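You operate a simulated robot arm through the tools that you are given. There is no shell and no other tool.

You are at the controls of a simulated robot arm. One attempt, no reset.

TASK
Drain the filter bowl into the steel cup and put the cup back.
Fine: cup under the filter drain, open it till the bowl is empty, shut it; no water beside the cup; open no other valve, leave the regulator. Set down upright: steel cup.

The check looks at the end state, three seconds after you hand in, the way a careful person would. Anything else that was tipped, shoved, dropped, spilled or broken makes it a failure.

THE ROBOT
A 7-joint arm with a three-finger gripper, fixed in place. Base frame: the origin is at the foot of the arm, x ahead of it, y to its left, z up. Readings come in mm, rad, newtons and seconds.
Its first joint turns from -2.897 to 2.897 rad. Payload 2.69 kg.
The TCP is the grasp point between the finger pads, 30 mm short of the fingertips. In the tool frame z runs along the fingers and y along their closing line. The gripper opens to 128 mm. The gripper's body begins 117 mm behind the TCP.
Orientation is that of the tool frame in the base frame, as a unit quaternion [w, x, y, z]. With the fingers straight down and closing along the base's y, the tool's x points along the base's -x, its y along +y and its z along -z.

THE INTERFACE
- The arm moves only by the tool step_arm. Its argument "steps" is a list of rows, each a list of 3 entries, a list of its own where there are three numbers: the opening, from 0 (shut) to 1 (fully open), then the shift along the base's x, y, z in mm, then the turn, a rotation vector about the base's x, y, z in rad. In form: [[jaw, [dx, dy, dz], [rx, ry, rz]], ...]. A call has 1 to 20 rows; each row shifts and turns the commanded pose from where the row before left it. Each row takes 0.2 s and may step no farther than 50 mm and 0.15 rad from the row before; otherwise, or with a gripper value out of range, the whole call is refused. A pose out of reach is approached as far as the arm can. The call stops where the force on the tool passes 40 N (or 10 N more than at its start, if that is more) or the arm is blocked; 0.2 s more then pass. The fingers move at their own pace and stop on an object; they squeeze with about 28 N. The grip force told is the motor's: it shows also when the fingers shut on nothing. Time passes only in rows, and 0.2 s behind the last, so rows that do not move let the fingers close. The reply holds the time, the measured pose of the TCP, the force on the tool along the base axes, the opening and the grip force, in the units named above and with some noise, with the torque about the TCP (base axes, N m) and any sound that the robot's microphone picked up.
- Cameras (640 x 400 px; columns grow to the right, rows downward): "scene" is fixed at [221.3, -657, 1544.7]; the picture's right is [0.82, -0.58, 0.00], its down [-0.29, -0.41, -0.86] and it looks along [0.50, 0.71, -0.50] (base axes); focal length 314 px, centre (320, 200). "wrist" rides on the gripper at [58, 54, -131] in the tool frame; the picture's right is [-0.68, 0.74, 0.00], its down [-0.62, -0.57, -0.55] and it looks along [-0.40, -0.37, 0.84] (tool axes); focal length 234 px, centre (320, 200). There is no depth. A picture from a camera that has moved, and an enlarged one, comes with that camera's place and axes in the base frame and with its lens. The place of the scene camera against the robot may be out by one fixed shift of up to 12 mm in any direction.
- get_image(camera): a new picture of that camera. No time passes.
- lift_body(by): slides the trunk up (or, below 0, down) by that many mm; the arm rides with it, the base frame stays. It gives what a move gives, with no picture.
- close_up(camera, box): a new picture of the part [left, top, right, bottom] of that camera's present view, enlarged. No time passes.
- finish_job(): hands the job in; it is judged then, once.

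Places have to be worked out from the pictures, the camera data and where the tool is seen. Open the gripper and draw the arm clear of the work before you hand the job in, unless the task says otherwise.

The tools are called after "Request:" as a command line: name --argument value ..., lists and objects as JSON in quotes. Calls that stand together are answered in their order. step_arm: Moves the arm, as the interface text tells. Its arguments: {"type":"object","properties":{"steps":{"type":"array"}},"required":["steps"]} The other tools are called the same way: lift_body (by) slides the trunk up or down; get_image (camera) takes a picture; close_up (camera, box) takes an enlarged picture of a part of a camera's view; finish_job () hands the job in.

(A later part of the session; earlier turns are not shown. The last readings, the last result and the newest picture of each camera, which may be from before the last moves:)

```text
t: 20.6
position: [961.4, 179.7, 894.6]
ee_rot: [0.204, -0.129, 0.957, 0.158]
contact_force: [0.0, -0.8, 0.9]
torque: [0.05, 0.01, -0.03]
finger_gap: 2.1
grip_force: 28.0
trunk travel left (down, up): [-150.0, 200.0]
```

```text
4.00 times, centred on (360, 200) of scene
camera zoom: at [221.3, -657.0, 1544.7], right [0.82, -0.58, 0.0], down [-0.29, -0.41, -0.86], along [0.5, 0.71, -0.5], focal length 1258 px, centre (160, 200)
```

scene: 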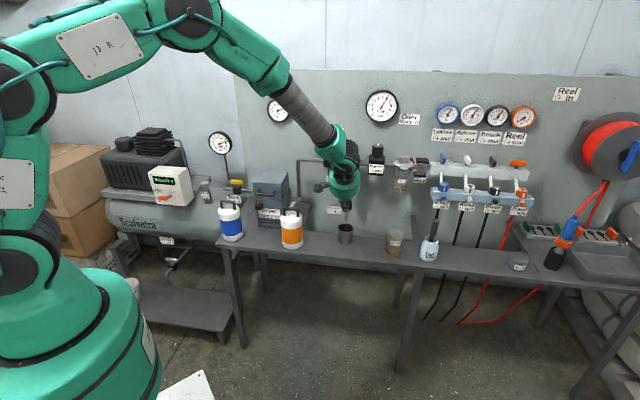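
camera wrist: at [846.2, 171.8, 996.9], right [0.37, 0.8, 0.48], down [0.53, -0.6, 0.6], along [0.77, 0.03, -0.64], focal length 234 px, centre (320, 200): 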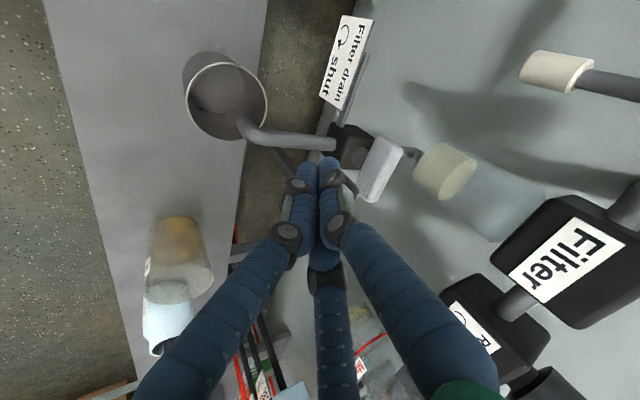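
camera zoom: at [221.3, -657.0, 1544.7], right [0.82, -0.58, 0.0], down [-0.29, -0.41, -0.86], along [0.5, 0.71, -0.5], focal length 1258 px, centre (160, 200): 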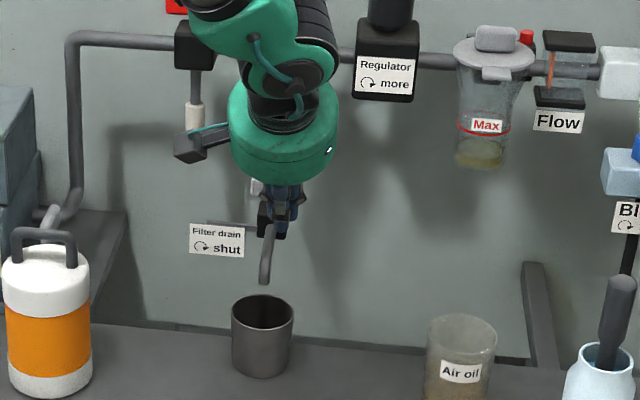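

The tips are just in front of the plate. At 30° the low edge of the fingertips might scrape the valve body, whose top is at z about 865. I'll reduce the tilt to about 15° and raise slightly before pushing.

Request:
step_arm --steps '[[0, [0, 0, 8.4], [0, 0, 0]], [0, [4, 2, 0], [-0.093, 0.092, 0]], [0, [3.7, 1.9, 0], [-0.093, 0.092, 0]], [0, [0, 0, 0], [0, 0, 0]]]'

Request:
get_image --camera "wrist"

Request:
close_up --camera "wrist" --box '[270, 80, 430, 220]'

Request:
close_up --camera "scene" --box '[310, 130, 410, 230]'

```text
t: 21.6
position: [968.6, 184.6, 904.4]
ee_rot: [0.102, -0.131, 0.983, 0.078]
contact_force: [-0.1, 0.3, 0.2]
torque: [-0.02, 0.01, -0.03]
finger_gap: 2.1
grip_force: 27.8
trunk travel left (down, up): [-150.0, 200.0]
```

```text
taken
camera wrist: at [874.2, 196.5, 1024.7], right [0.44, 0.87, 0.25], down [0.64, -0.49, 0.59], along [0.63, -0.1, -0.77], focal length 234 px, centre (320, 200)
```

wrist: 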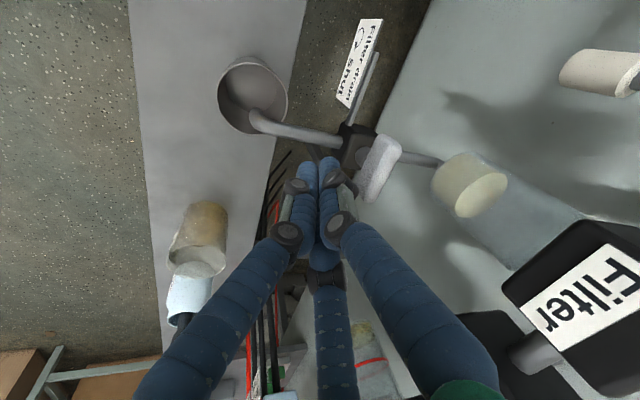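

```text
2.86 times, centred on (350, 150) of wrist
camera zoom: at [874.2, 196.5, 1024.7], right [0.44, 0.87, 0.25], down [0.64, -0.49, 0.59], along [0.63, -0.1, -0.77], focal length 669 px, centre (234, 343)
```

zoom: 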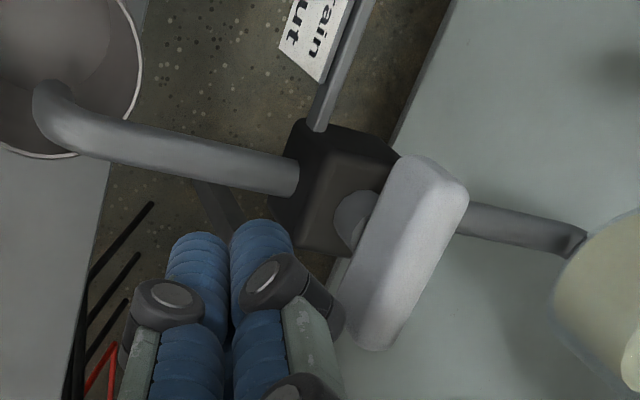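

```text
4.00 times, centred on (360, 180) of scene
camera zoom: at [221.3, -657.0, 1544.7], right [0.82, -0.58, 0.0], down [-0.29, -0.41, -0.86], along [0.5, 0.71, -0.5], focal length 1258 px, centre (160, 280)
```

zoom: 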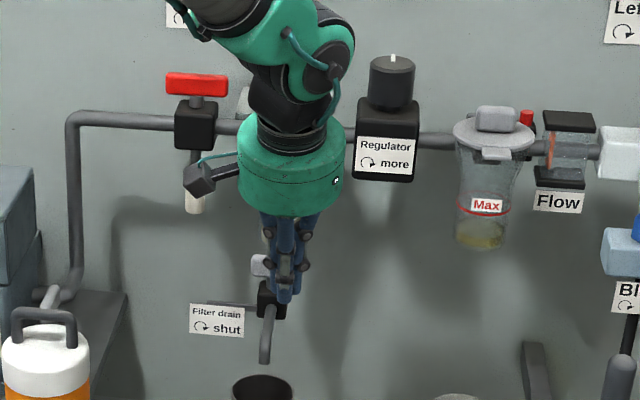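

The setup looks right: fingertips in front of the plate's right half, low edge above the valve body. I'll push forward along +n in small steps, watching the force.

Request:
step_arm --steps '[[0, [5.6, 5.7, 0], [0, 0, 0]], [0, [5.6, 5.7, 0], [0, 0, 0]], [0, [2.8, 2.8, 0], [0, 0, 0]], [0, [0, 0, 0], [0, 0, 0]]]'

Request:
close_up --camera "wrist" --box '[270, 80, 430, 220]'

Request:
close_up --camera "scene" --box '[330, 150, 390, 220]'

```text
t: 22.6
position: [982.7, 198.2, 904.3]
ee_rot: [0.103, -0.131, 0.983, 0.079]
contact_force: [-4.3, -5.8, 0.9]
torque: [-0.07, 0.08, 0.05]
finger_gap: 2.1
grip_force: 28.0
trunk travel left (down, up): [-150.0, 200.0]
```

```text
2.86 times, centred on (350, 150) of wrist
camera zoom: at [887.4, 211.3, 1024.6], right [0.44, 0.87, 0.25], down [0.64, -0.49, 0.59], along [0.64, -0.1, -0.77], focal length 669 px, centre (234, 343)
```

zoom: 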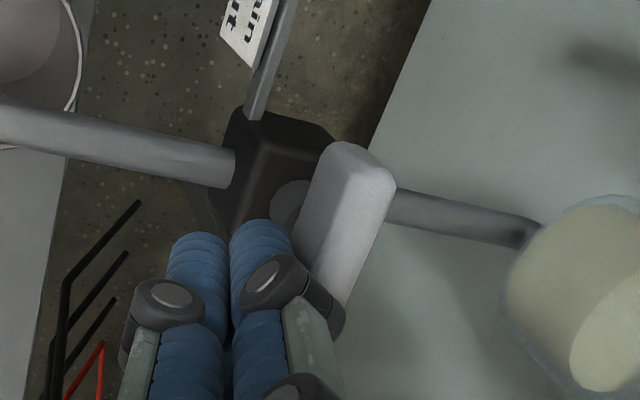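

```text
5.71 times, centred on (360, 185) of scene
camera zoom: at [221.3, -657.0, 1544.7], right [0.82, -0.58, 0.0], down [-0.29, -0.41, -0.86], along [0.5, 0.71, -0.5], focal length 1797 px, centre (91, 286)
```

zoom: 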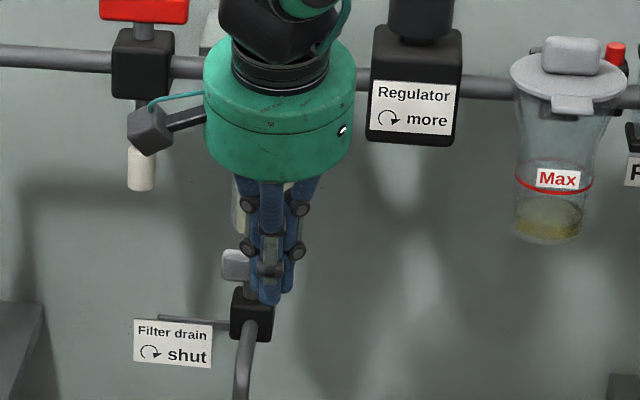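

Contact is confirmed: about 7 N, directly against the plate. I'll push along the arc that turns the handle anticlockwise, about 30° first.

Request:
step_arm --steps '[[0, [3.4, 0.3, 0], [0, 0, 0]], [0, [3.5, 0.2, 0], [0, 0, 0]], [0, [3.3, 1.1, 0], [0, 0, 0]], [0, [3.3, 1.1, 0], [0, 0, 0]], [0, [0, 0, 0], [0, 0, 0]]]'

Request:
close_up --camera "wrist" --box '[230, 60, 430, 220]'

Request:
close_up --camera "scene" --box '[320, 150, 400, 250]'

```text
t: 23.8
position: [996.4, 201.4, 904.6]
ee_rot: [0.103, -0.132, 0.983, 0.081]
contact_force: [3.6, -2.9, 1.3]
torque: [0.04, -0.09, -0.08]
finger_gap: 2.3
grip_force: 28.1
trunk travel left (down, up): [-150.0, 200.0]
```

```text
2.50 times, centred on (330, 140) of wrist
camera zoom: at [902.4, 213.7, 1025.5], right [0.44, 0.87, 0.25], down [0.64, -0.49, 0.59], along [0.64, -0.1, -0.76], focal length 585 px, centre (295, 350)
```

zoom: 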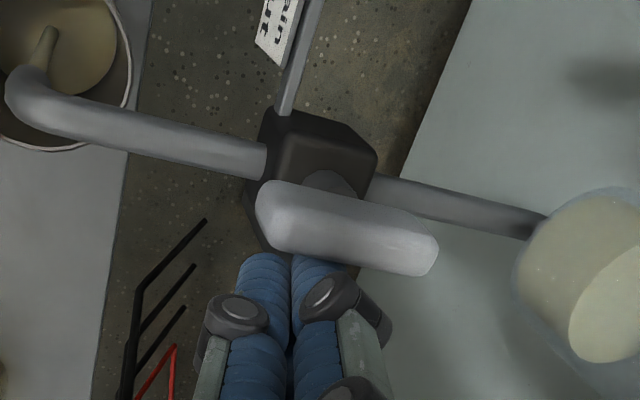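

```text
4.00 times, centred on (360, 200) of scene
camera zoom: at [221.3, -657.0, 1544.7], right [0.82, -0.58, 0.0], down [-0.29, -0.41, -0.86], along [0.5, 0.71, -0.5], focal length 1258 px, centre (160, 200)
```

zoom: 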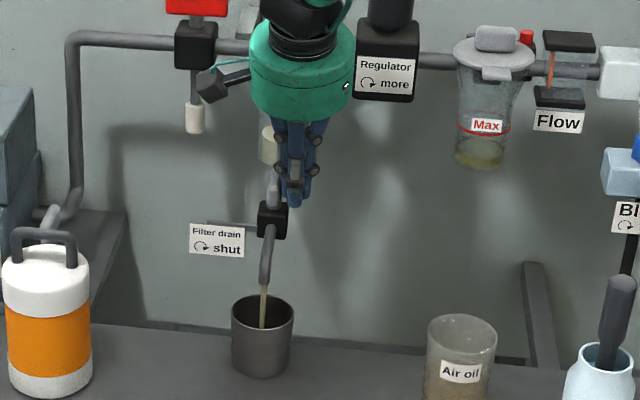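

The handle is now parallel to the pipe, and water is running from the spout into the cup. I'll back the fingers off sideways, then wait and watch the bowl.

Request:
step_arm --steps '[[0, [5.4, -7, 0], [0, 0, 0]], [0, [5.4, -15, 0], [0, 0, 0]], [0, [0, 0, 0], [0, 0, 0]], [0, [0, 0, 0], [0, 0, 0]], [0, [0, 0, 0], [0, 0, 0]]]'

Request:
get_image --camera "wrist"

Request:
close_up --camera "wrist" --box '[200, 40, 460, 200]'

Request:
close_up --camera "scene" --box '[320, 150, 400, 250]'

```text
t: 25.0
position: [1006.7, 179.7, 903.9]
ee_rot: [0.103, -0.131, 0.983, 0.08]
contact_force: [-0.2, 0.5, -0.4]
torque: [-0.01, -0.02, 0.04]
finger_gap: 2.1
grip_force: 28.1
trunk travel left (down, up): [-150.0, 200.0]
```

```text
taken
camera wrist: at [912.0, 192.0, 1025.1], right [0.44, 0.87, 0.25], down [0.64, -0.49, 0.59], along [0.64, -0.1, -0.77], focal length 234 px, centre (320, 200)
```

wrist: 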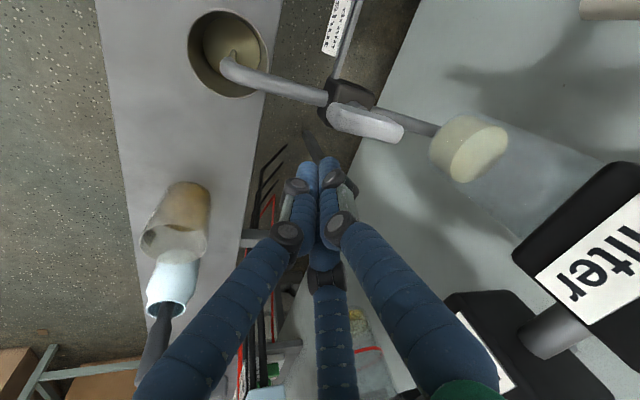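

```text
2.46 times, centred on (330, 120) of wrist
camera zoom: at [912.0, 192.0, 1025.1], right [0.44, 0.87, 0.25], down [0.64, -0.49, 0.59], along [0.64, -0.1, -0.77], focal length 576 px, centre (295, 397)
```

zoom: 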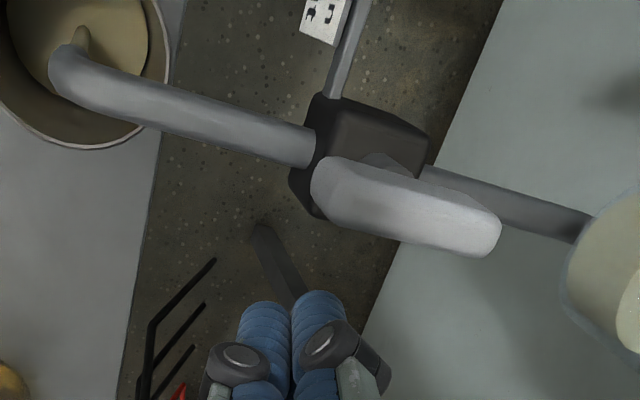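

```text
4.00 times, centred on (360, 200) of scene
camera zoom: at [221.3, -657.0, 1544.7], right [0.82, -0.58, 0.0], down [-0.29, -0.41, -0.86], along [0.5, 0.71, -0.5], focal length 1258 px, centre (160, 200)
```

zoom: 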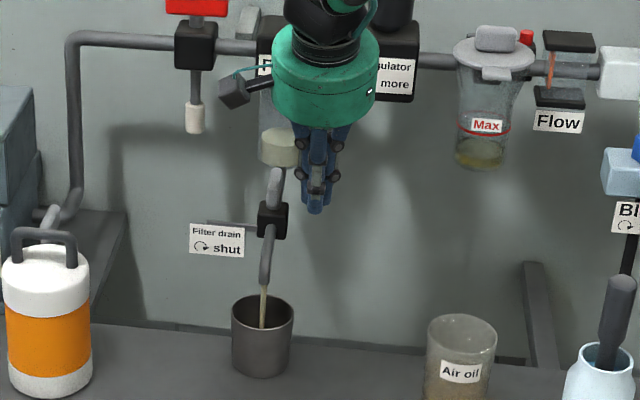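

The handle is fully in line with the pipe and the stream is landing inside the cup. I'll wait while the bowl empties.

Request:
step_arm --steps '[[0, [0, 0, 0], [0, 0, 0]], [0, [0, 0, 0], [0, 0, 0]], [0, [0, 0, 0], [0, 0, 0]], [0, [0, 0, 0], [0, 0, 0]], [0, [0, 0, 0], [0, 0, 0]], [0, [0, 0, 0], [0, 0, 0]], [0, [0, 0, 0], [0, 0, 0]], [0, [0, 0, 0], [0, 0, 0]], [0, [0, 0, 0], [0, 0, 0]], [0, [0, 0, 0], [0, 0, 0]], [0, [0, 0, 0], [0, 0, 0]], [0, [0, 0, 0], [0, 0, 0]], [0, [0, 0, 0], [0, 0, 0]], [0, [0, 0, 0], [0, 0, 0]], [0, [0, 0, 0], [0, 0, 0]]]'

Request:
get_image --camera "wrist"

Request:
close_up --camera "scene" --box '[320, 150, 400, 250]'

```text
t: 28.2
position: [1006.1, 178.6, 904.9]
ee_rot: [0.103, -0.131, 0.983, 0.079]
contact_force: [0.3, -0.8, 0.0]
torque: [0.01, -0.04, -0.01]
finger_gap: 2.3
grip_force: 28.6
trunk travel left (down, up): [-150.0, 200.0]
```

```text
taken
camera wrist: at [912.1, 191.9, 1025.0], right [0.44, 0.87, 0.25], down [0.64, -0.49, 0.59], along [0.64, -0.1, -0.77], focal length 234 px, centre (320, 200)
```

wrist: 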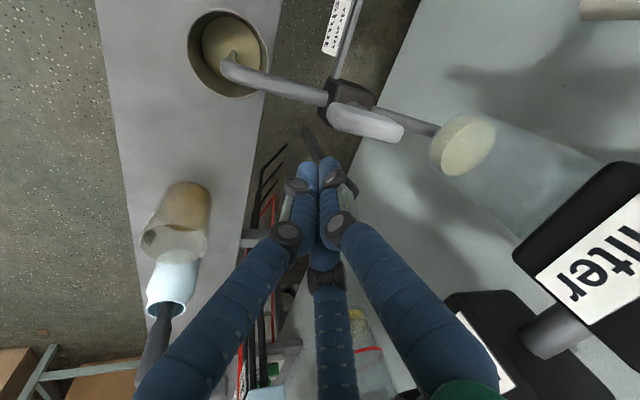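

```text
4.00 times, centred on (360, 200) of scene
camera zoom: at [221.3, -657.0, 1544.7], right [0.82, -0.58, 0.0], down [-0.29, -0.41, -0.86], along [0.5, 0.71, -0.5], focal length 1258 px, centre (160, 200)
```

zoom: 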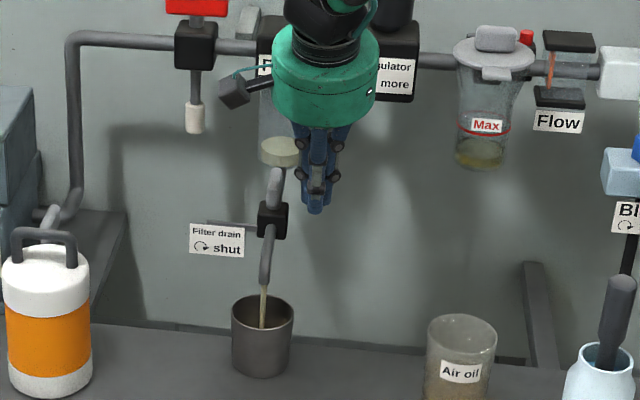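

The level in the bowl is clearly falling. I'll keep waiting.

Request:
step_arm --steps '[[0, [0, 0, 0], [0, 0, 0]], [0, [0, 0, 0], [0, 0, 0]], [0, [0, 0, 0], [0, 0, 0]], [0, [0, 0, 0], [0, 0, 0]], [0, [0, 0, 0], [0, 0, 0]], [0, [0, 0, 0], [0, 0, 0]], [0, [0, 0, 0], [0, 0, 0]], [0, [0, 0, 0], [0, 0, 0]], [0, [0, 0, 0], [0, 0, 0]], [0, [0, 0, 0], [0, 0, 0]], [0, [0, 0, 0], [0, 0, 0]], [0, [0, 0, 0], [0, 0, 0]], [0, [0, 0, 0], [0, 0, 0]], [0, [0, 0, 0], [0, 0, 0]], [0, [0, 0, 0], [0, 0, 0]], [0, [0, 0, 0], [0, 0, 0]]]'

Request:
get_image --camera "wrist"

Request:
close_up --camera "scene" --box '[320, 150, 400, 250]'

```text
t: 31.6
position: [1007.5, 180.3, 904.6]
ee_rot: [0.103, -0.132, 0.983, 0.079]
contact_force: [1.1, -0.4, 0.4]
torque: [0.0, -0.03, 0.0]
finger_gap: 2.1
grip_force: 27.8
trunk travel left (down, up): [-150.0, 200.0]
```

```text
taken
camera wrist: at [912.1, 191.9, 1025.0], right [0.44, 0.87, 0.25], down [0.64, -0.49, 0.59], along [0.64, -0.1, -0.77], focal length 234 px, centre (320, 200)
```

wrist: 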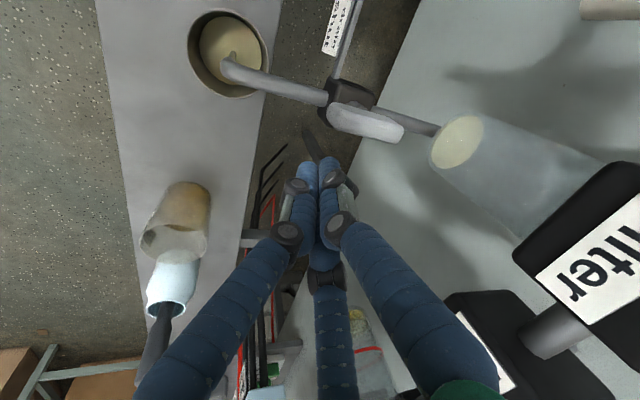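

```text
4.00 times, centred on (360, 200) of scene
camera zoom: at [221.3, -657.0, 1544.7], right [0.82, -0.58, 0.0], down [-0.29, -0.41, -0.86], along [0.5, 0.71, -0.5], focal length 1258 px, centre (160, 200)
```

zoom: 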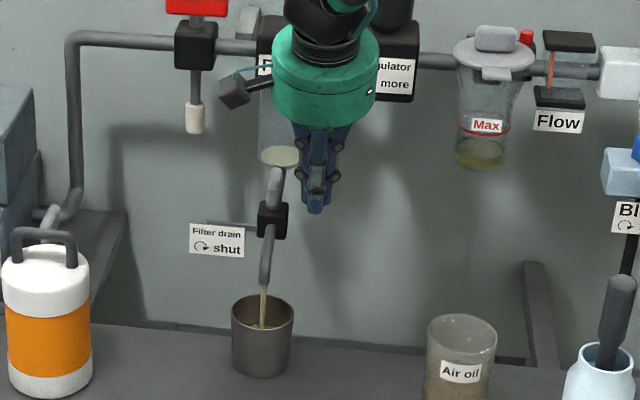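

Only a thin layer is left in the bowl, and the stream is still going into the cup. I'll wait a bit more.

Request:
step_arm --steps '[[0, [0, 0, 0], [0, 0, 0]], [0, [0, 0, 0], [0, 0, 0]], [0, [0, 0, 0], [0, 0, 0]], [0, [0, 0, 0], [0, 0, 0]], [0, [0, 0, 0], [0, 0, 0]], [0, [0, 0, 0], [0, 0, 0]], [0, [0, 0, 0], [0, 0, 0]], [0, [0, 0, 0], [0, 0, 0]], [0, [0, 0, 0], [0, 0, 0]], [0, [0, 0, 0], [0, 0, 0]], [0, [0, 0, 0], [0, 0, 0]], [0, [0, 0, 0], [0, 0, 0]], [0, [0, 0, 0], [0, 0, 0]], [0, [0, 0, 0], [0, 0, 0]], [0, [0, 0, 0], [0, 0, 0]]]'

Request:
close_up --camera "wrist" --box '[180, 0, 540, 240]'

Request:
close_up --camera "scene" --box '[320, 150, 400, 250]'

```text
t: 34.8
position: [1006.5, 179.2, 904.4]
ee_rot: [0.103, -0.131, 0.983, 0.079]
contact_force: [-0.5, 0.0, -0.1]
torque: [0.03, 0.03, 0.01]
finger_gap: 2.3
grip_force: 28.0
trunk travel left (down, up): [-150.0, 200.0]
```

```text
1.67 times, centred on (360, 120) of wrist
camera zoom: at [912.1, 191.9, 1025.0], right [0.44, 0.87, 0.25], down [0.64, -0.49, 0.59], along [0.64, -0.1, -0.77], focal length 390 px, centre (253, 333)
```

zoom: 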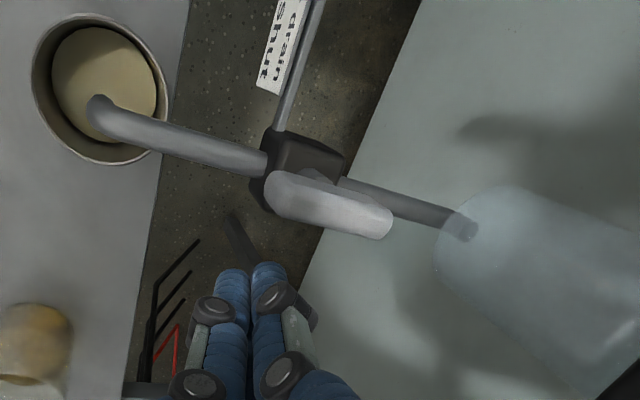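

```text
4.00 times, centred on (360, 200) of scene
camera zoom: at [221.3, -657.0, 1544.7], right [0.82, -0.58, 0.0], down [-0.29, -0.41, -0.86], along [0.5, 0.71, -0.5], focal length 1258 px, centre (160, 200)
```

zoom: 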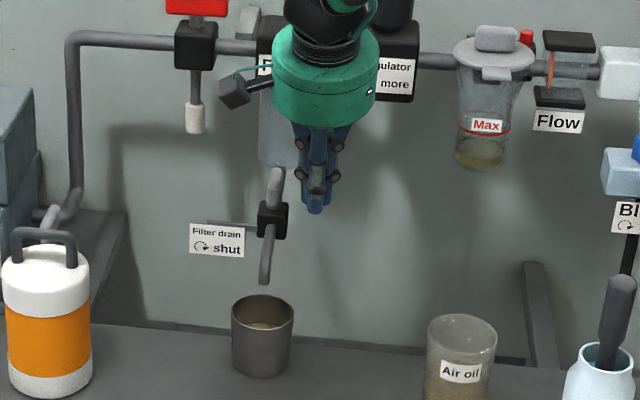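

The bowl is empty and the stream has stopped. To shut it, I'll push the outer end of the plate to the left, which is clockwise, approaching from its right side.

Request:
step_arm --steps '[[0, [-7.1, 7, 0], [0, 0, 0]], [0, [-7.1, 7, 0], [0, 0, 0]], [0, [-2.8, 2.8, 0], [0, 0, 0]], [0, [-2.8, 2.8, 0], [0, 0, 0]], [0, [0, 0, 0], [0, 0, 0]]]'

Request:
close_up --camera "wrist" --box '[230, 60, 430, 220]'

Request:
close_up --camera "scene" --box '[330, 150, 390, 220]'

```text
t: 36.0
position: [987.4, 197.6, 904.1]
ee_rot: [0.104, -0.132, 0.983, 0.081]
contact_force: [-2.6, -12.1, 3.0]
torque: [-0.25, 0.05, 0.07]
finger_gap: 2.1
grip_force: 28.1
trunk travel left (down, up): [-150.0, 200.0]
```

```text
2.50 times, centred on (330, 140) of wrist
camera zoom: at [892.1, 210.4, 1025.0], right [0.44, 0.87, 0.25], down [0.64, -0.49, 0.59], along [0.64, -0.1, -0.77], focal length 585 px, centre (295, 350)
```

zoom: 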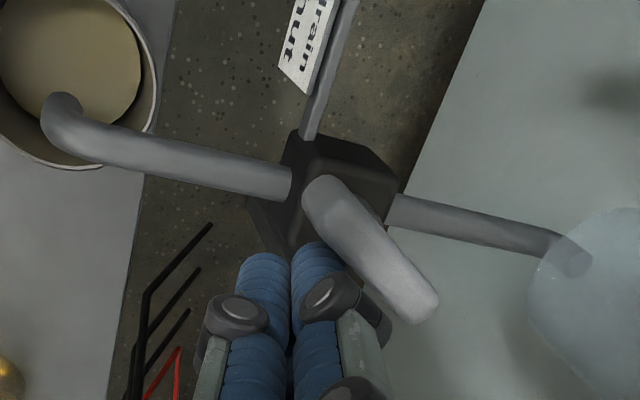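

```text
5.71 times, centred on (360, 185) of scene
camera zoom: at [221.3, -657.0, 1544.7], right [0.82, -0.58, 0.0], down [-0.29, -0.41, -0.86], along [0.5, 0.71, -0.5], focal length 1797 px, centre (91, 286)
```

zoom: 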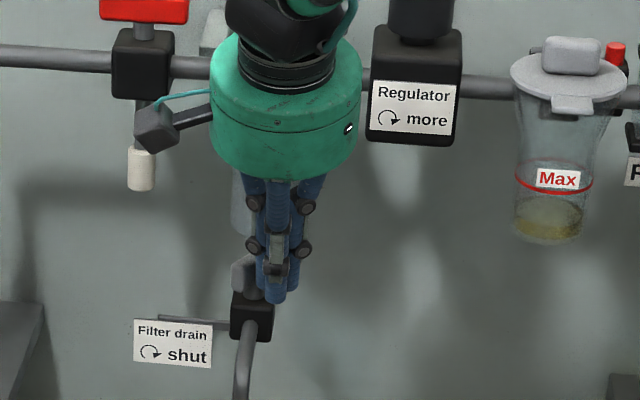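

The handle has turned back about 30° so far. I'll slide the push point out toward the end of the plate and continue along the clockwise arc.

Request:
step_arm --steps '[[0, [-3.8, 0, 0], [0, 0, 0]], [0, [-3.8, 0, 0], [0, 0, 0]], [0, [-3.7, 0, 0], [0, 0, 0]], [0, [-3.1, 1.4, 0], [0, 0, 0]], [0, [-3.1, 1.4, 0], [0, 0, 0]], [0, [0, 0, 0], [0, 0, 0]]]'

Request:
close_up --camera "wrist" --box '[230, 60, 430, 220]'

Request:
close_up --camera "scene" --box '[330, 150, 390, 220]'

```text
t: 37.4
position: [967.9, 201.6, 903.6]
ee_rot: [0.103, -0.131, 0.983, 0.079]
contact_force: [0.0, -0.8, 0.7]
torque: [0.02, -0.03, 0.04]
finger_gap: 2.0
grip_force: 28.0
trunk travel left (down, up): [-150.0, 200.0]
```

```text
2.50 times, centred on (330, 140) of wrist
camera zoom: at [874.2, 214.2, 1025.2], right [0.44, 0.87, 0.25], down [0.64, -0.49, 0.59], along [0.64, -0.1, -0.77], focal length 585 px, centre (295, 350)
```

zoom: 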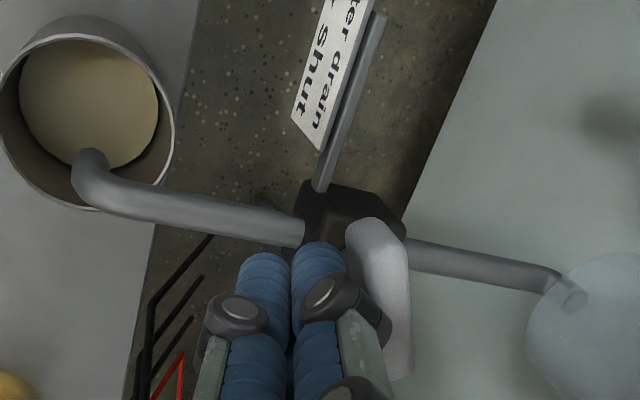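

```text
5.71 times, centred on (360, 185) of scene
camera zoom: at [221.3, -657.0, 1544.7], right [0.82, -0.58, 0.0], down [-0.29, -0.41, -0.86], along [0.5, 0.71, -0.5], focal length 1797 px, centre (91, 286)
```

zoom: 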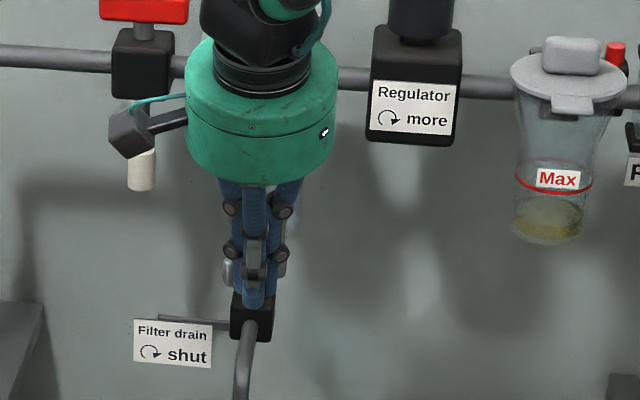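

The handle is at roughly 34° from shut. I'll continue along the arc toward the shut position.

Request:
step_arm --steps '[[0, [-3.4, 2.8, 0], [0, 0, 0]], [0, [-3.4, 2.7, 0], [0, 0, 0]], [0, [-2.7, 4.4, 0], [0, 0, 0]], [0, [-1.9, 4.7, 0], [0, 0, 0]], [0, [0, 0, 0], [0, 0, 0]]]'

Request:
close_up --camera "wrist" --box '[230, 60, 430, 220]'

Request:
close_up --camera "scene" --box '[330, 150, 390, 220]'

```text
t: 38.6
position: [956.4, 216.8, 904.0]
ee_rot: [0.103, -0.131, 0.983, 0.079]
contact_force: [-1.1, 0.1, 0.1]
torque: [0.01, 0.01, -0.04]
finger_gap: 2.0
grip_force: 27.6
trunk travel left (down, up): [-150.0, 200.0]
```

```text
2.50 times, centred on (330, 140) of wrist
camera zoom: at [862.9, 228.5, 1025.1], right [0.44, 0.87, 0.25], down [0.64, -0.49, 0.59], along [0.64, -0.1, -0.77], focal length 585 px, centre (295, 350)
```

zoom: 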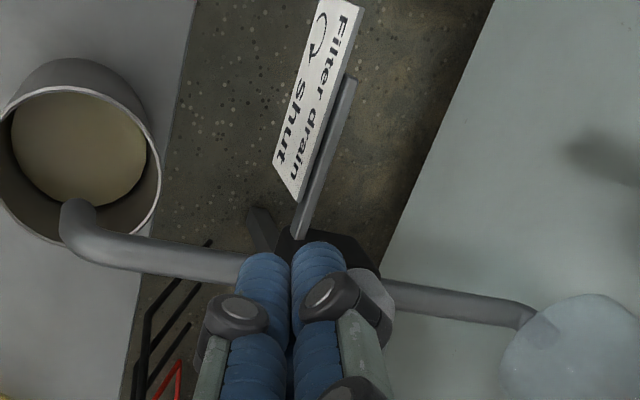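

```text
5.71 times, centred on (360, 185) of scene
camera zoom: at [221.3, -657.0, 1544.7], right [0.82, -0.58, 0.0], down [-0.29, -0.41, -0.86], along [0.5, 0.71, -0.5], focal length 1797 px, centre (91, 286)
```

zoom: 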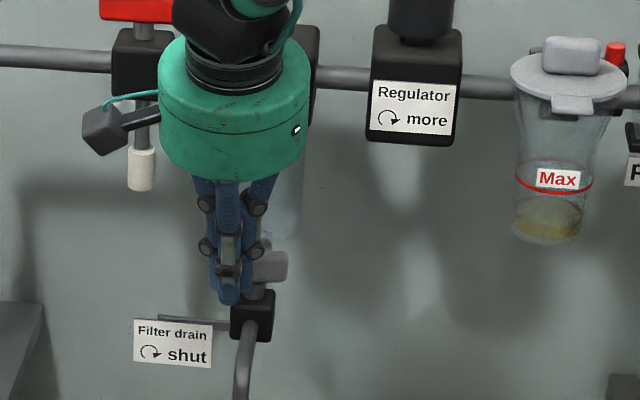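

The handle is nearly shut now. I'll press gently toward the panel on the left half of the plate until it reaches the stop.

Request:
step_arm --steps '[[0, [1.1, 1.1, 0], [0, 0, 0]], [0, [1.1, 1.1, 0], [0, 0, 0]], [0, [1.1, 1.1, 0], [0, 0, 0]], [0, [0, 0, 0], [0, 0, 0]]]'

Request:
close_up --camera "scene" --box '[330, 150, 390, 220]'

```text
t: 39.6
position: [960.5, 219.1, 904.6]
ee_rot: [0.103, -0.131, 0.983, 0.079]
contact_force: [-0.8, -0.9, 0.8]
torque: [0.0, 0.01, -0.01]
finger_gap: 2.2
grip_force: 28.5
trunk travel left (down, up): [-150.0, 200.0]
```

```text
5.71 times, centred on (360, 185) of scene
camera zoom: at [221.3, -657.0, 1544.7], right [0.82, -0.58, 0.0], down [-0.29, -0.41, -0.86], along [0.5, 0.71, -0.5], focal length 1797 px, centre (91, 286)
```

zoom: 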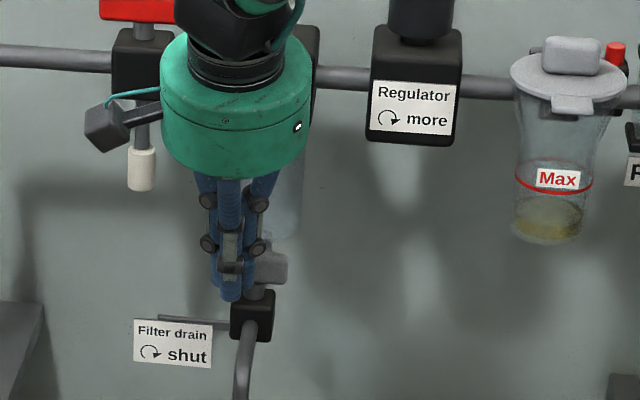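

There's no stop force yet. I'll press in a few more 1.5 mm steps.

Request:
step_arm --steps '[[0, [1.1, 1.1, 0], [0, 0, 0]], [0, [1.1, 1.1, 0], [0, 0, 0]], [0, [0, 0, 0], [0, 0, 0]]]'

Request:
close_up --camera "scene" --box '[330, 150, 390, 220]'

Request:
close_up --camera "wrist" --box '[230, 60, 430, 220]'

```text
t: 40.4
position: [961.0, 219.8, 904.8]
ee_rot: [0.102, -0.131, 0.983, 0.08]
contact_force: [-18.4, -23.4, 5.8]
torque: [-0.49, 0.25, -0.18]
finger_gap: 6.2
grip_force: 30.9
trunk travel left (down, up): [-150.0, 200.0]
```

```text
5.71 times, centred on (360, 185) of scene
camera zoom: at [221.3, -657.0, 1544.7], right [0.82, -0.58, 0.0], down [-0.29, -0.41, -0.86], along [0.5, 0.71, -0.5], focal length 1797 px, centre (91, 286)
```

zoom: 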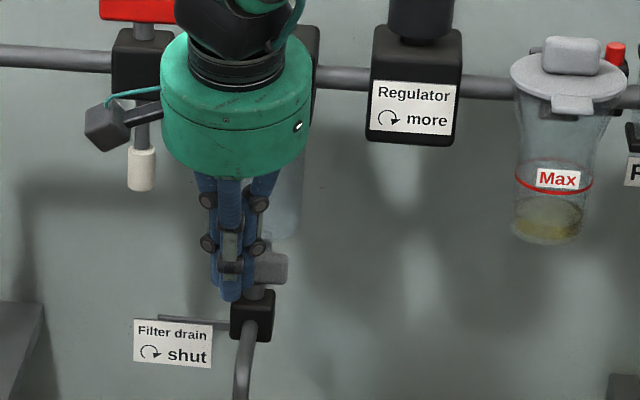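

```text
2.50 times, centred on (330, 140) of wrist
camera zoom: at [867.3, 231.8, 1025.3], right [0.44, 0.87, 0.25], down [0.64, -0.49, 0.59], along [0.63, -0.1, -0.77], focal length 585 px, centre (295, 350)
```

zoom: 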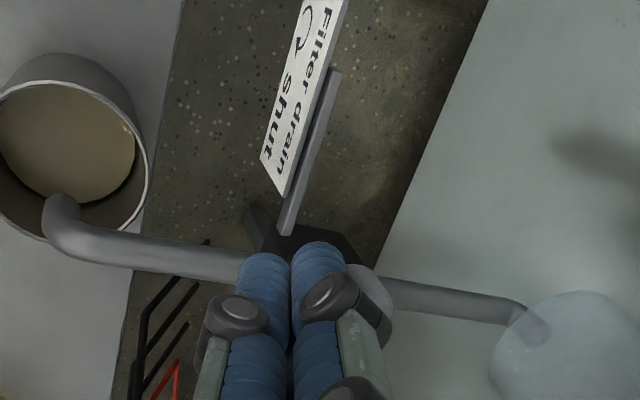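

About 30 N of reaction with no further movement means the handle is against its shut stop. I'll back off toward the front and inspect the handle.

Request:
step_arm --steps '[[0, [-4, -4, 0], [0, 0, 0]], [0, [-14, -14, 0], [0, 0, 0]], [0, [-20, -20, 5], [0, 0, 0]], [0, [-20, -20, 20], [0, 0, 0]], [0, [-15, -15, 25], [0, 0, 0]], [0, [0, 0, 0], [0, 0, 0]]]'

Request:
get_image --camera "wrist"

Request:
close_up --camera "wrist" --box '[250, 20, 490, 200]'

Request:
close_up --camera "scene" --box '[310, 150, 410, 250]'

```text
t: 41.8
position: [889.5, 149.9, 955.8]
ee_rot: [0.104, -0.133, 0.982, 0.081]
contact_force: [-1.1, 0.6, 0.7]
torque: [0.02, -0.01, -0.03]
finger_gap: 2.4
grip_force: 31.2
trunk travel left (down, up): [-150.0, 200.0]
```

```text
taken
camera wrist: at [795.0, 162.6, 1075.6], right [0.44, 0.87, 0.25], down [0.64, -0.49, 0.59], along [0.64, -0.1, -0.76], focal length 234 px, centre (320, 200)
```

wrist: 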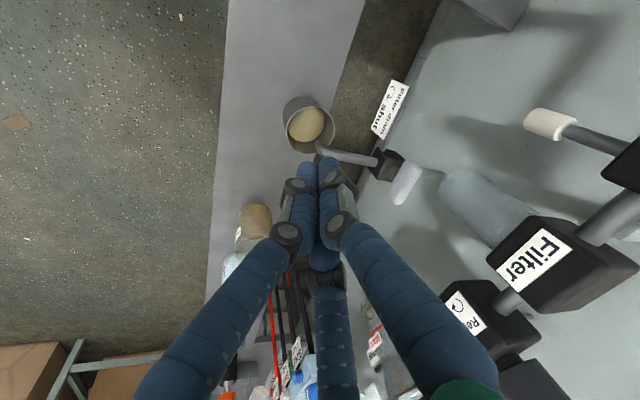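

```text
2.22 times, centred on (370, 110) of wrist
camera zoom: at [795.0, 162.6, 1075.6], right [0.44, 0.87, 0.25], down [0.64, -0.49, 0.59], along [0.64, -0.1, -0.76], focal length 520 px, centre (209, 400)
```

zoom: 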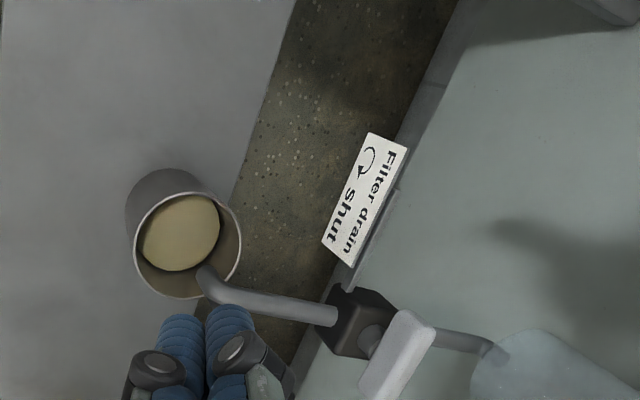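

```text
4.00 times, centred on (360, 200) of scene
camera zoom: at [221.3, -657.0, 1544.7], right [0.82, -0.58, 0.0], down [-0.29, -0.41, -0.86], along [0.5, 0.71, -0.5], focal length 1258 px, centre (160, 200)
```

zoom: 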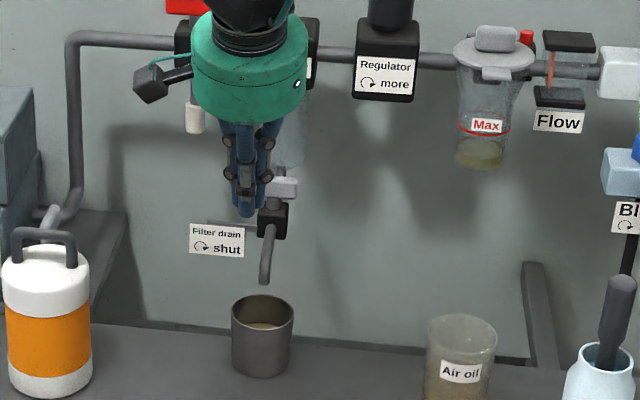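

The handle is back in its original shut position, parallel to the panel, and the cup holds the drained liquid. I'll set the tool vertical again and return above the cup with open fingers.

Request:
step_arm --steps '[[0.4, [0, 0, 4], [-0.093, 0.092, 0]], [0.78, [0, 0, 0], [-0.093, 0.092, 0]], [0.78, [13, 5, 0], [0, 0, 0]], [0.78, [13, 5, 0], [0, 0, 0]], [0.78, [12, 4, 0], [0, 0, 0]], [0.78, [0, 0, 0], [0, 0, 0]]]'

Request:
get_image --camera "wrist"

Request:
close_up --camera "wrist" --box '[260, 60, 480, 240]'

```text
t: 43.2
position: [928.9, 163.0, 958.1]
ee_rot: [0.0, -0.132, 0.991, 0.0]
contact_force: [-0.7, -1.0, 0.2]
torque: [-0.01, 0.04, 0.01]
finger_gap: 99.9
grip_force: 0.0
trunk travel left (down, up): [-150.0, 200.0]
```

```text
taken
camera wrist: at [857.6, 198.8, 1090.2], right [0.46, 0.89, 0.0], down [0.74, -0.38, 0.55], along [0.49, -0.25, -0.84], focal length 234 px, centre (320, 200)
```

wrist: 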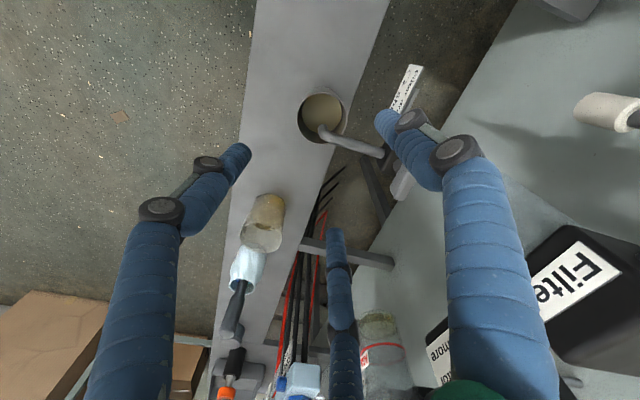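

```text
2.22 times, centred on (370, 150) of wrist
camera zoom: at [857.6, 198.8, 1090.2], right [0.46, 0.89, 0.0], down [0.74, -0.38, 0.55], along [0.49, -0.25, -0.84], focal length 520 px, centre (209, 311)
```

zoom: 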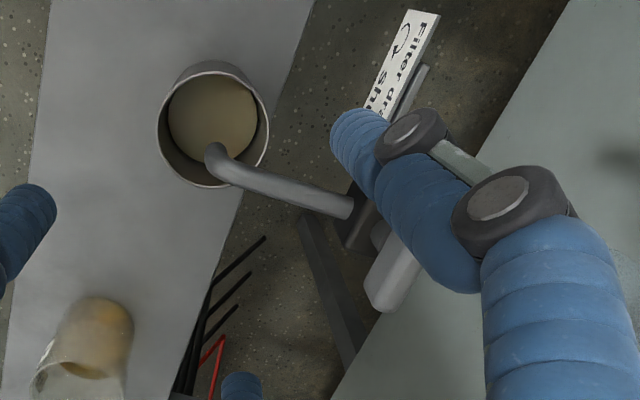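

The cup is at about [926,166] as expected, and the tube will pass between the two rear fingers as it did before. I'll descend most of the way and check again.

Request:
step_arm --steps '[[0.78, [-1, 0.5, -35], [0, 0, 0]], [0.78, [0, 0, -35], [0, 0, 0]], [0.78, [0, 0, -30], [0, 0, 0]], [0.78, [0, 0, -30], [0, 0, 0]], [0.78, [0, 0, -20], [0, 0, 0]], [0.78, [0, 0, 0], [0, 0, 0]]]'

Request:
get_image --camera "wrist"

Request:
close_up --camera "scene" --box '[310, 160, 410, 260]'

```text
t: 44.6
position: [926.7, 163.3, 808.1]
ee_rot: [0.0, -0.133, 0.991, 0.0]
contact_force: [-0.1, -0.5, 0.2]
torque: [-0.03, 0.06, 0.02]
finger_gap: 100.1
grip_force: 0.0
trunk travel left (down, up): [-150.0, 200.0]
```

```text
taken
camera wrist: at [855.8, 200.3, 939.6], right [0.46, 0.89, 0.0], down [0.74, -0.38, 0.55], along [0.49, -0.25, -0.84], focal length 234 px, centre (320, 200)
```

wrist: 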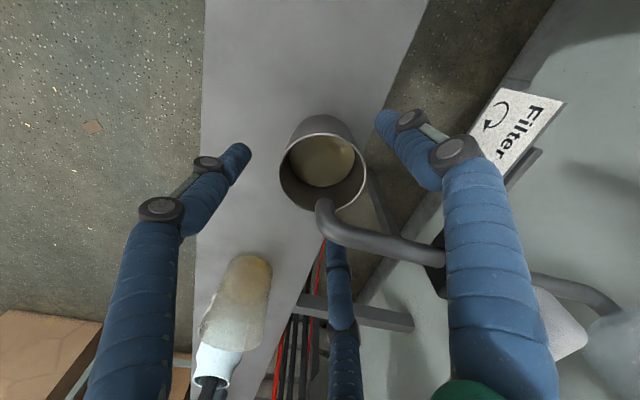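

```text
4.00 times, centred on (360, 210) of scene
camera zoom: at [221.3, -657.0, 1544.7], right [0.82, -0.58, 0.0], down [-0.29, -0.41, -0.86], along [0.5, 0.71, -0.5], focal length 1258 px, centre (160, 160)
```

zoom: 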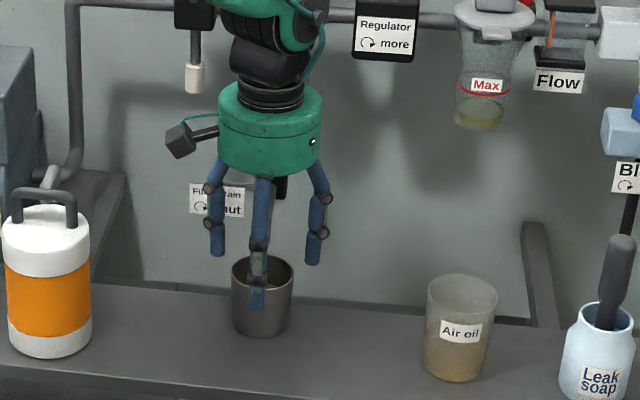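

The alignment is good and the tube sits between the fingers. I'll go down to the grip height of about 759 and close.

Request:
step_arm --steps '[[0.78, [0, 0.5, -20], [0, 0, 0]], [0.78, [0, 0, -15], [0, 0, 0]], [0.78, [0, 0, -14], [0, 0, 0]], [0.68, [0, 0, 0], [0, 0, 0]], [0.6, [0, 0, 0], [0, 0, 0]], [0.54, [0, 0, 0], [0, 0, 0]], [0.48, [0, 0, 0], [0, 0, 0]], [0.42, [0, 0, 0], [0, 0, 0]], [0.42, [0, 0, 0], [0, 0, 0]]]'

Request:
get_image --camera "wrist"

```text
t: 46.6
position: [927.8, 164.2, 759.7]
ee_rot: [-0.001, -0.132, 0.991, 0.001]
contact_force: [0.0, -0.5, 0.4]
torque: [0.04, 0.01, 0.0]
finger_gap: 61.4
grip_force: 27.6
trunk travel left (down, up): [-150.0, 200.0]
```

```text
taken
camera wrist: at [856.7, 199.8, 890.9], right [0.46, 0.89, 0.0], down [0.74, -0.38, 0.55], along [0.49, -0.25, -0.84], focal length 234 px, centre (320, 200)
```

wrist: 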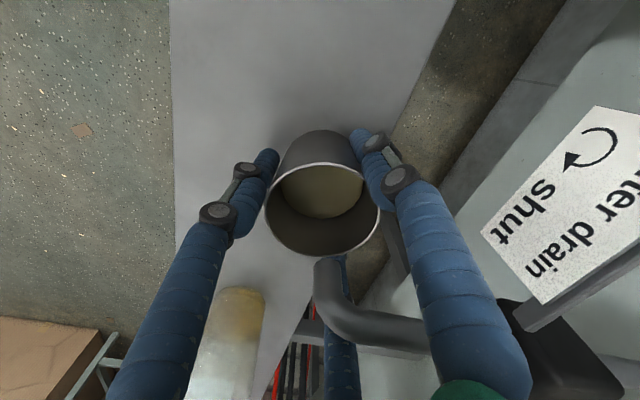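

The cup is gripped again at 61 mm and 28 N. I'll lift it slowly by 13 mm and draw it out from under the spout at an easy pace.

Request:
step_arm --steps '[[0.42, [0, 0, 2], [0, 0, 0]], [0.42, [0, 0, 4], [0, 0, 0]], [0.42, [0, 0, 4], [0, 0, 0]], [0.42, [0, 0, 3], [0, 0, 0]], [0.42, [-1.4, -1.4, 0], [0, 0, 0]], [0.42, [-2.8, -2.8, 0], [0, 0, 0]], [0.42, [-4.2, -4.3, 0], [0, 0, 0]], [0.42, [-5.6, -5.7, 0], [0, 0, 0]], [0.42, [-5.6, -5.7, 0], [0, 0, 0]], [0.42, [-5.6, -5.7, 0], [0, 0, 0]], [0.42, [-5.6, -5.7, 0], [0, 0, 0]], [0.42, [-4.2, -4.3, 0], [0, 0, 0]], [0.42, [-2.5, -2.4, 0], [0, 0, 0]], [0.42, [-1.2, -1.1, 0], [0, 0, 0]], [0.42, [0, 0, 0], [0, 0, 0]]]'

Request:
get_image --camera "wrist"

Request:
close_up --camera "scene" --box '[290, 160, 410, 260]'

```text
t: 49.8
position: [888.6, 125.2, 773.4]
ee_rot: [0.0, -0.133, 0.991, 0.0]
contact_force: [-0.1, -0.1, -1.8]
torque: [0.02, -0.02, 0.0]
finger_gap: 61.4
grip_force: 28.0
trunk travel left (down, up): [-150.0, 200.0]
```

```text
taken
camera wrist: at [817.5, 161.0, 903.5], right [0.46, 0.89, 0.0], down [0.74, -0.38, 0.55], along [0.49, -0.25, -0.84], focal length 234 px, centre (320, 200)
```

wrist: 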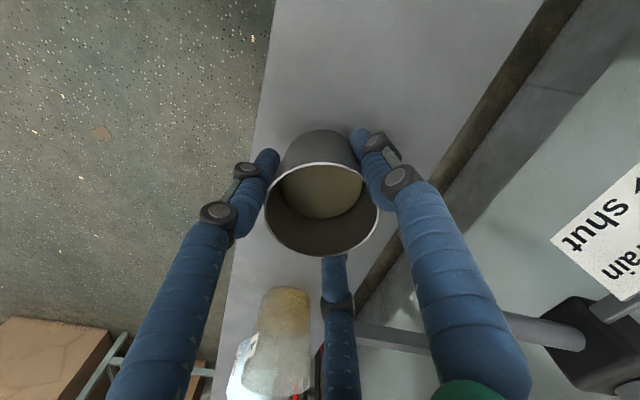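

```text
4.00 times, centred on (350, 210) of scene
camera zoom: at [221.3, -657.0, 1544.7], right [0.82, -0.58, 0.0], down [-0.29, -0.41, -0.86], along [0.5, 0.71, -0.5], focal length 1258 px, centre (200, 160)
```

zoom: 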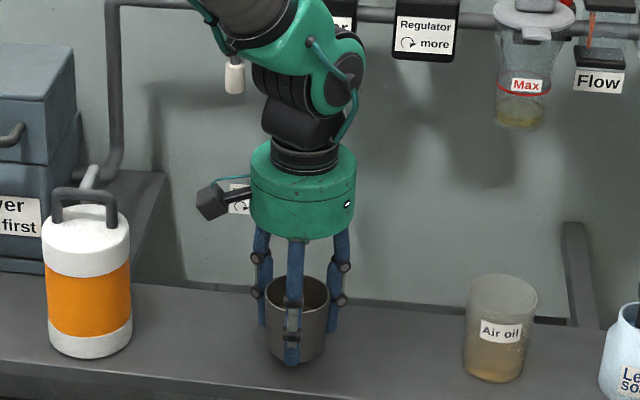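

The liquid is steady and well below the rim. I'll carry the cup back left to its original spot, [825,196.5] at the TCP, with gentle acceleration.

Request:
step_arm --steps '[[0.42, [-2, 2.2, 0], [0, 0, 0]], [0.42, [-4, 4.5, 0], [0, 0, 0]], [0.42, [-6, 6.7, 0], [0, 0, 0]], [0.42, [-6.7, 7.5, 0], [0, 0, 0]], [0.42, [-6.7, 7.5, 0], [0, 0, 0]], [0.42, [-6.7, 7.5, 0], [0, 0, 0]], [0.42, [-6.7, 7.5, 0], [0, 0, 0]], [0.42, [-6.7, 7.5, 0], [0, 0, 0]], [0.42, [-6, 6.7, 0], [0, 0, 0]], [0.42, [-5.3, 6, 0], [0, 0, 0]], [0.42, [-4, 4.5, 0], [0, 0, 0]], [0.42, [-2, 2.2, 0], [0, 0, 0]], [0.42, [-1, 1.1, 0], [0, 0, 0]], [0.42, [0, 0, 0], [0, 0, 0]]]'

Request:
get_image --camera "wrist"

Request:
close_up --camera "scene" --box '[270, 180, 370, 260]'

```text
t: 52.8
position: [825.3, 195.6, 773.5]
ee_rot: [0.001, -0.132, 0.991, 0.0]
contact_force: [0.6, 0.6, -1.8]
torque: [0.0, 0.0, -0.02]
finger_gap: 61.3
grip_force: 27.9
trunk travel left (down, up): [-150.0, 200.0]
```

```text
taken
camera wrist: at [753.4, 231.9, 904.4], right [0.46, 0.89, 0.0], down [0.74, -0.38, 0.55], along [0.49, -0.25, -0.84], focal length 234 px, centre (320, 200)
```

wrist: 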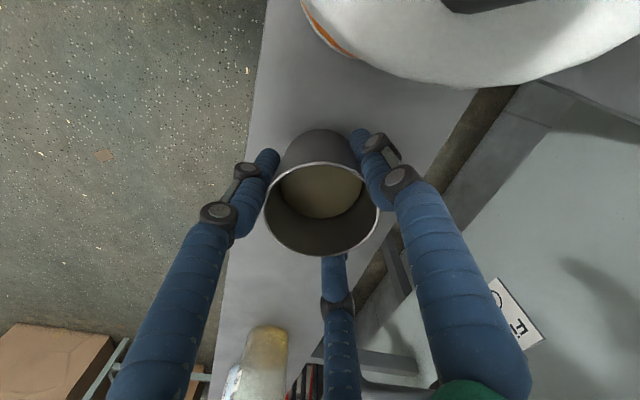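

```text
5.00 times, centred on (320, 220) of scene
camera zoom: at [221.3, -657.0, 1544.7], right [0.82, -0.58, 0.0], down [-0.29, -0.41, -0.86], along [0.5, 0.71, -0.5], focal length 1572 px, centre (320, 100)
```

zoom: 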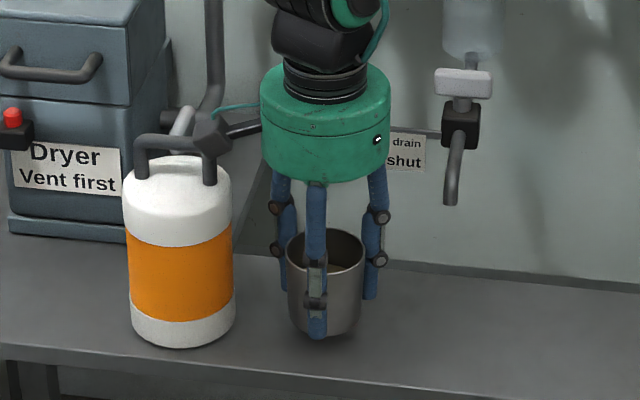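

The cup is over its original spot, and the handle appears identical to its initial shut position. I'll lower the cup gently.

Request:
step_arm --steps '[[0.42, [0, 0, -3], [0, 0, 0]], [0.42, [0, 0, -4], [0, 0, 0]], [0.42, [0, 0, -3], [0, 0, 0]], [0.42, [0, 0, -2], [0, 0, 0]], [0.42, [0, 0, -1], [0, 0, 0]], [0.42, [0, 0, 0], [0, 0, 0]]]'

```text
t: 54.2
position: [823.5, 196.3, 760.4]
ee_rot: [0.0, -0.133, 0.991, 0.0]
contact_force: [-0.6, -0.1, -0.8]
torque: [-0.03, -0.04, 0.0]
finger_gap: 60.8
grip_force: 28.0
trunk travel left (down, up): [-150.0, 200.0]
```

The force has started to change, from -1.8 to -0.8 N, so the cup is close to touching. I'll make a few 0.7 mm steps down until the load transfers.

Request:
step_arm --steps '[[0.42, [0, 0, -0.7], [0, 0, 0]], [0.42, [0, 0, -0.7], [0, 0, 0]], [0.42, [0, 0, 0], [0, 0, 0]]]'

```text
t: 55.0
position: [825.1, 196.4, 759.7]
ee_rot: [0.001, -0.133, 0.991, 0.0]
contact_force: [-1.8, -1.9, 9.4]
torque: [-0.07, 0.22, 0.06]
finger_gap: 60.5
grip_force: 28.3
trunk travel left (down, up): [-150.0, 200.0]
```

The cup is firmly on the bench, with 9 N upward. I'll ease off slightly and open the fingers gradually.

Request:
step_arm --steps '[[0.42, [0, 0, 0.5], [0, 0, 0]], [0.5, [0, 0, 0], [0, 0, 0]], [0.55, [0, 0, 0], [0, 0, 0]], [0.65, [0, 0, 0], [0, 0, 0]], [0.78, [0, 0, 0], [0, 0, 0]], [0.78, [0, 0, 0], [0, 0, 0]]]'

Request:
get_image --camera "wrist"

Request:
close_up --camera "scene" --box '[270, 180, 370, 260]'

```text
t: 56.4
position: [825.6, 195.8, 757.7]
ee_rot: [0.0, -0.132, 0.991, 0.0]
contact_force: [0.3, -0.2, 0.3]
torque: [-0.02, -0.02, 0.02]
finger_gap: 100.0
grip_force: 0.1
trunk travel left (down, up): [-150.0, 200.0]
```

```text
taken
camera wrist: at [753.7, 232.2, 889.9], right [0.46, 0.89, 0.0], down [0.74, -0.38, 0.55], along [0.49, -0.25, -0.84], focal length 234 px, centre (320, 200)
```

wrist: 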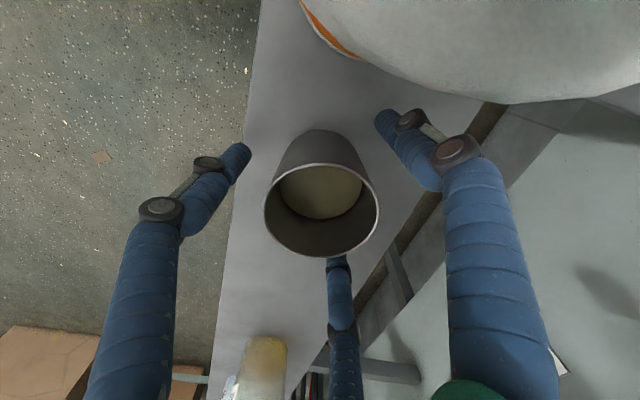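

```text
5.00 times, centred on (320, 220) of scene
camera zoom: at [221.3, -657.0, 1544.7], right [0.82, -0.58, 0.0], down [-0.29, -0.41, -0.86], along [0.5, 0.71, -0.5], focal length 1572 px, centre (320, 100)
```

zoom: 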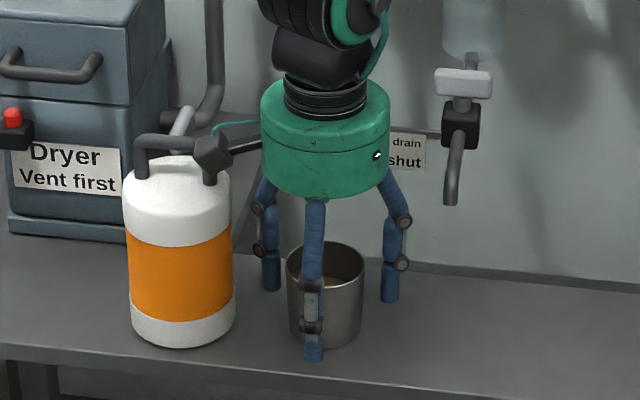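

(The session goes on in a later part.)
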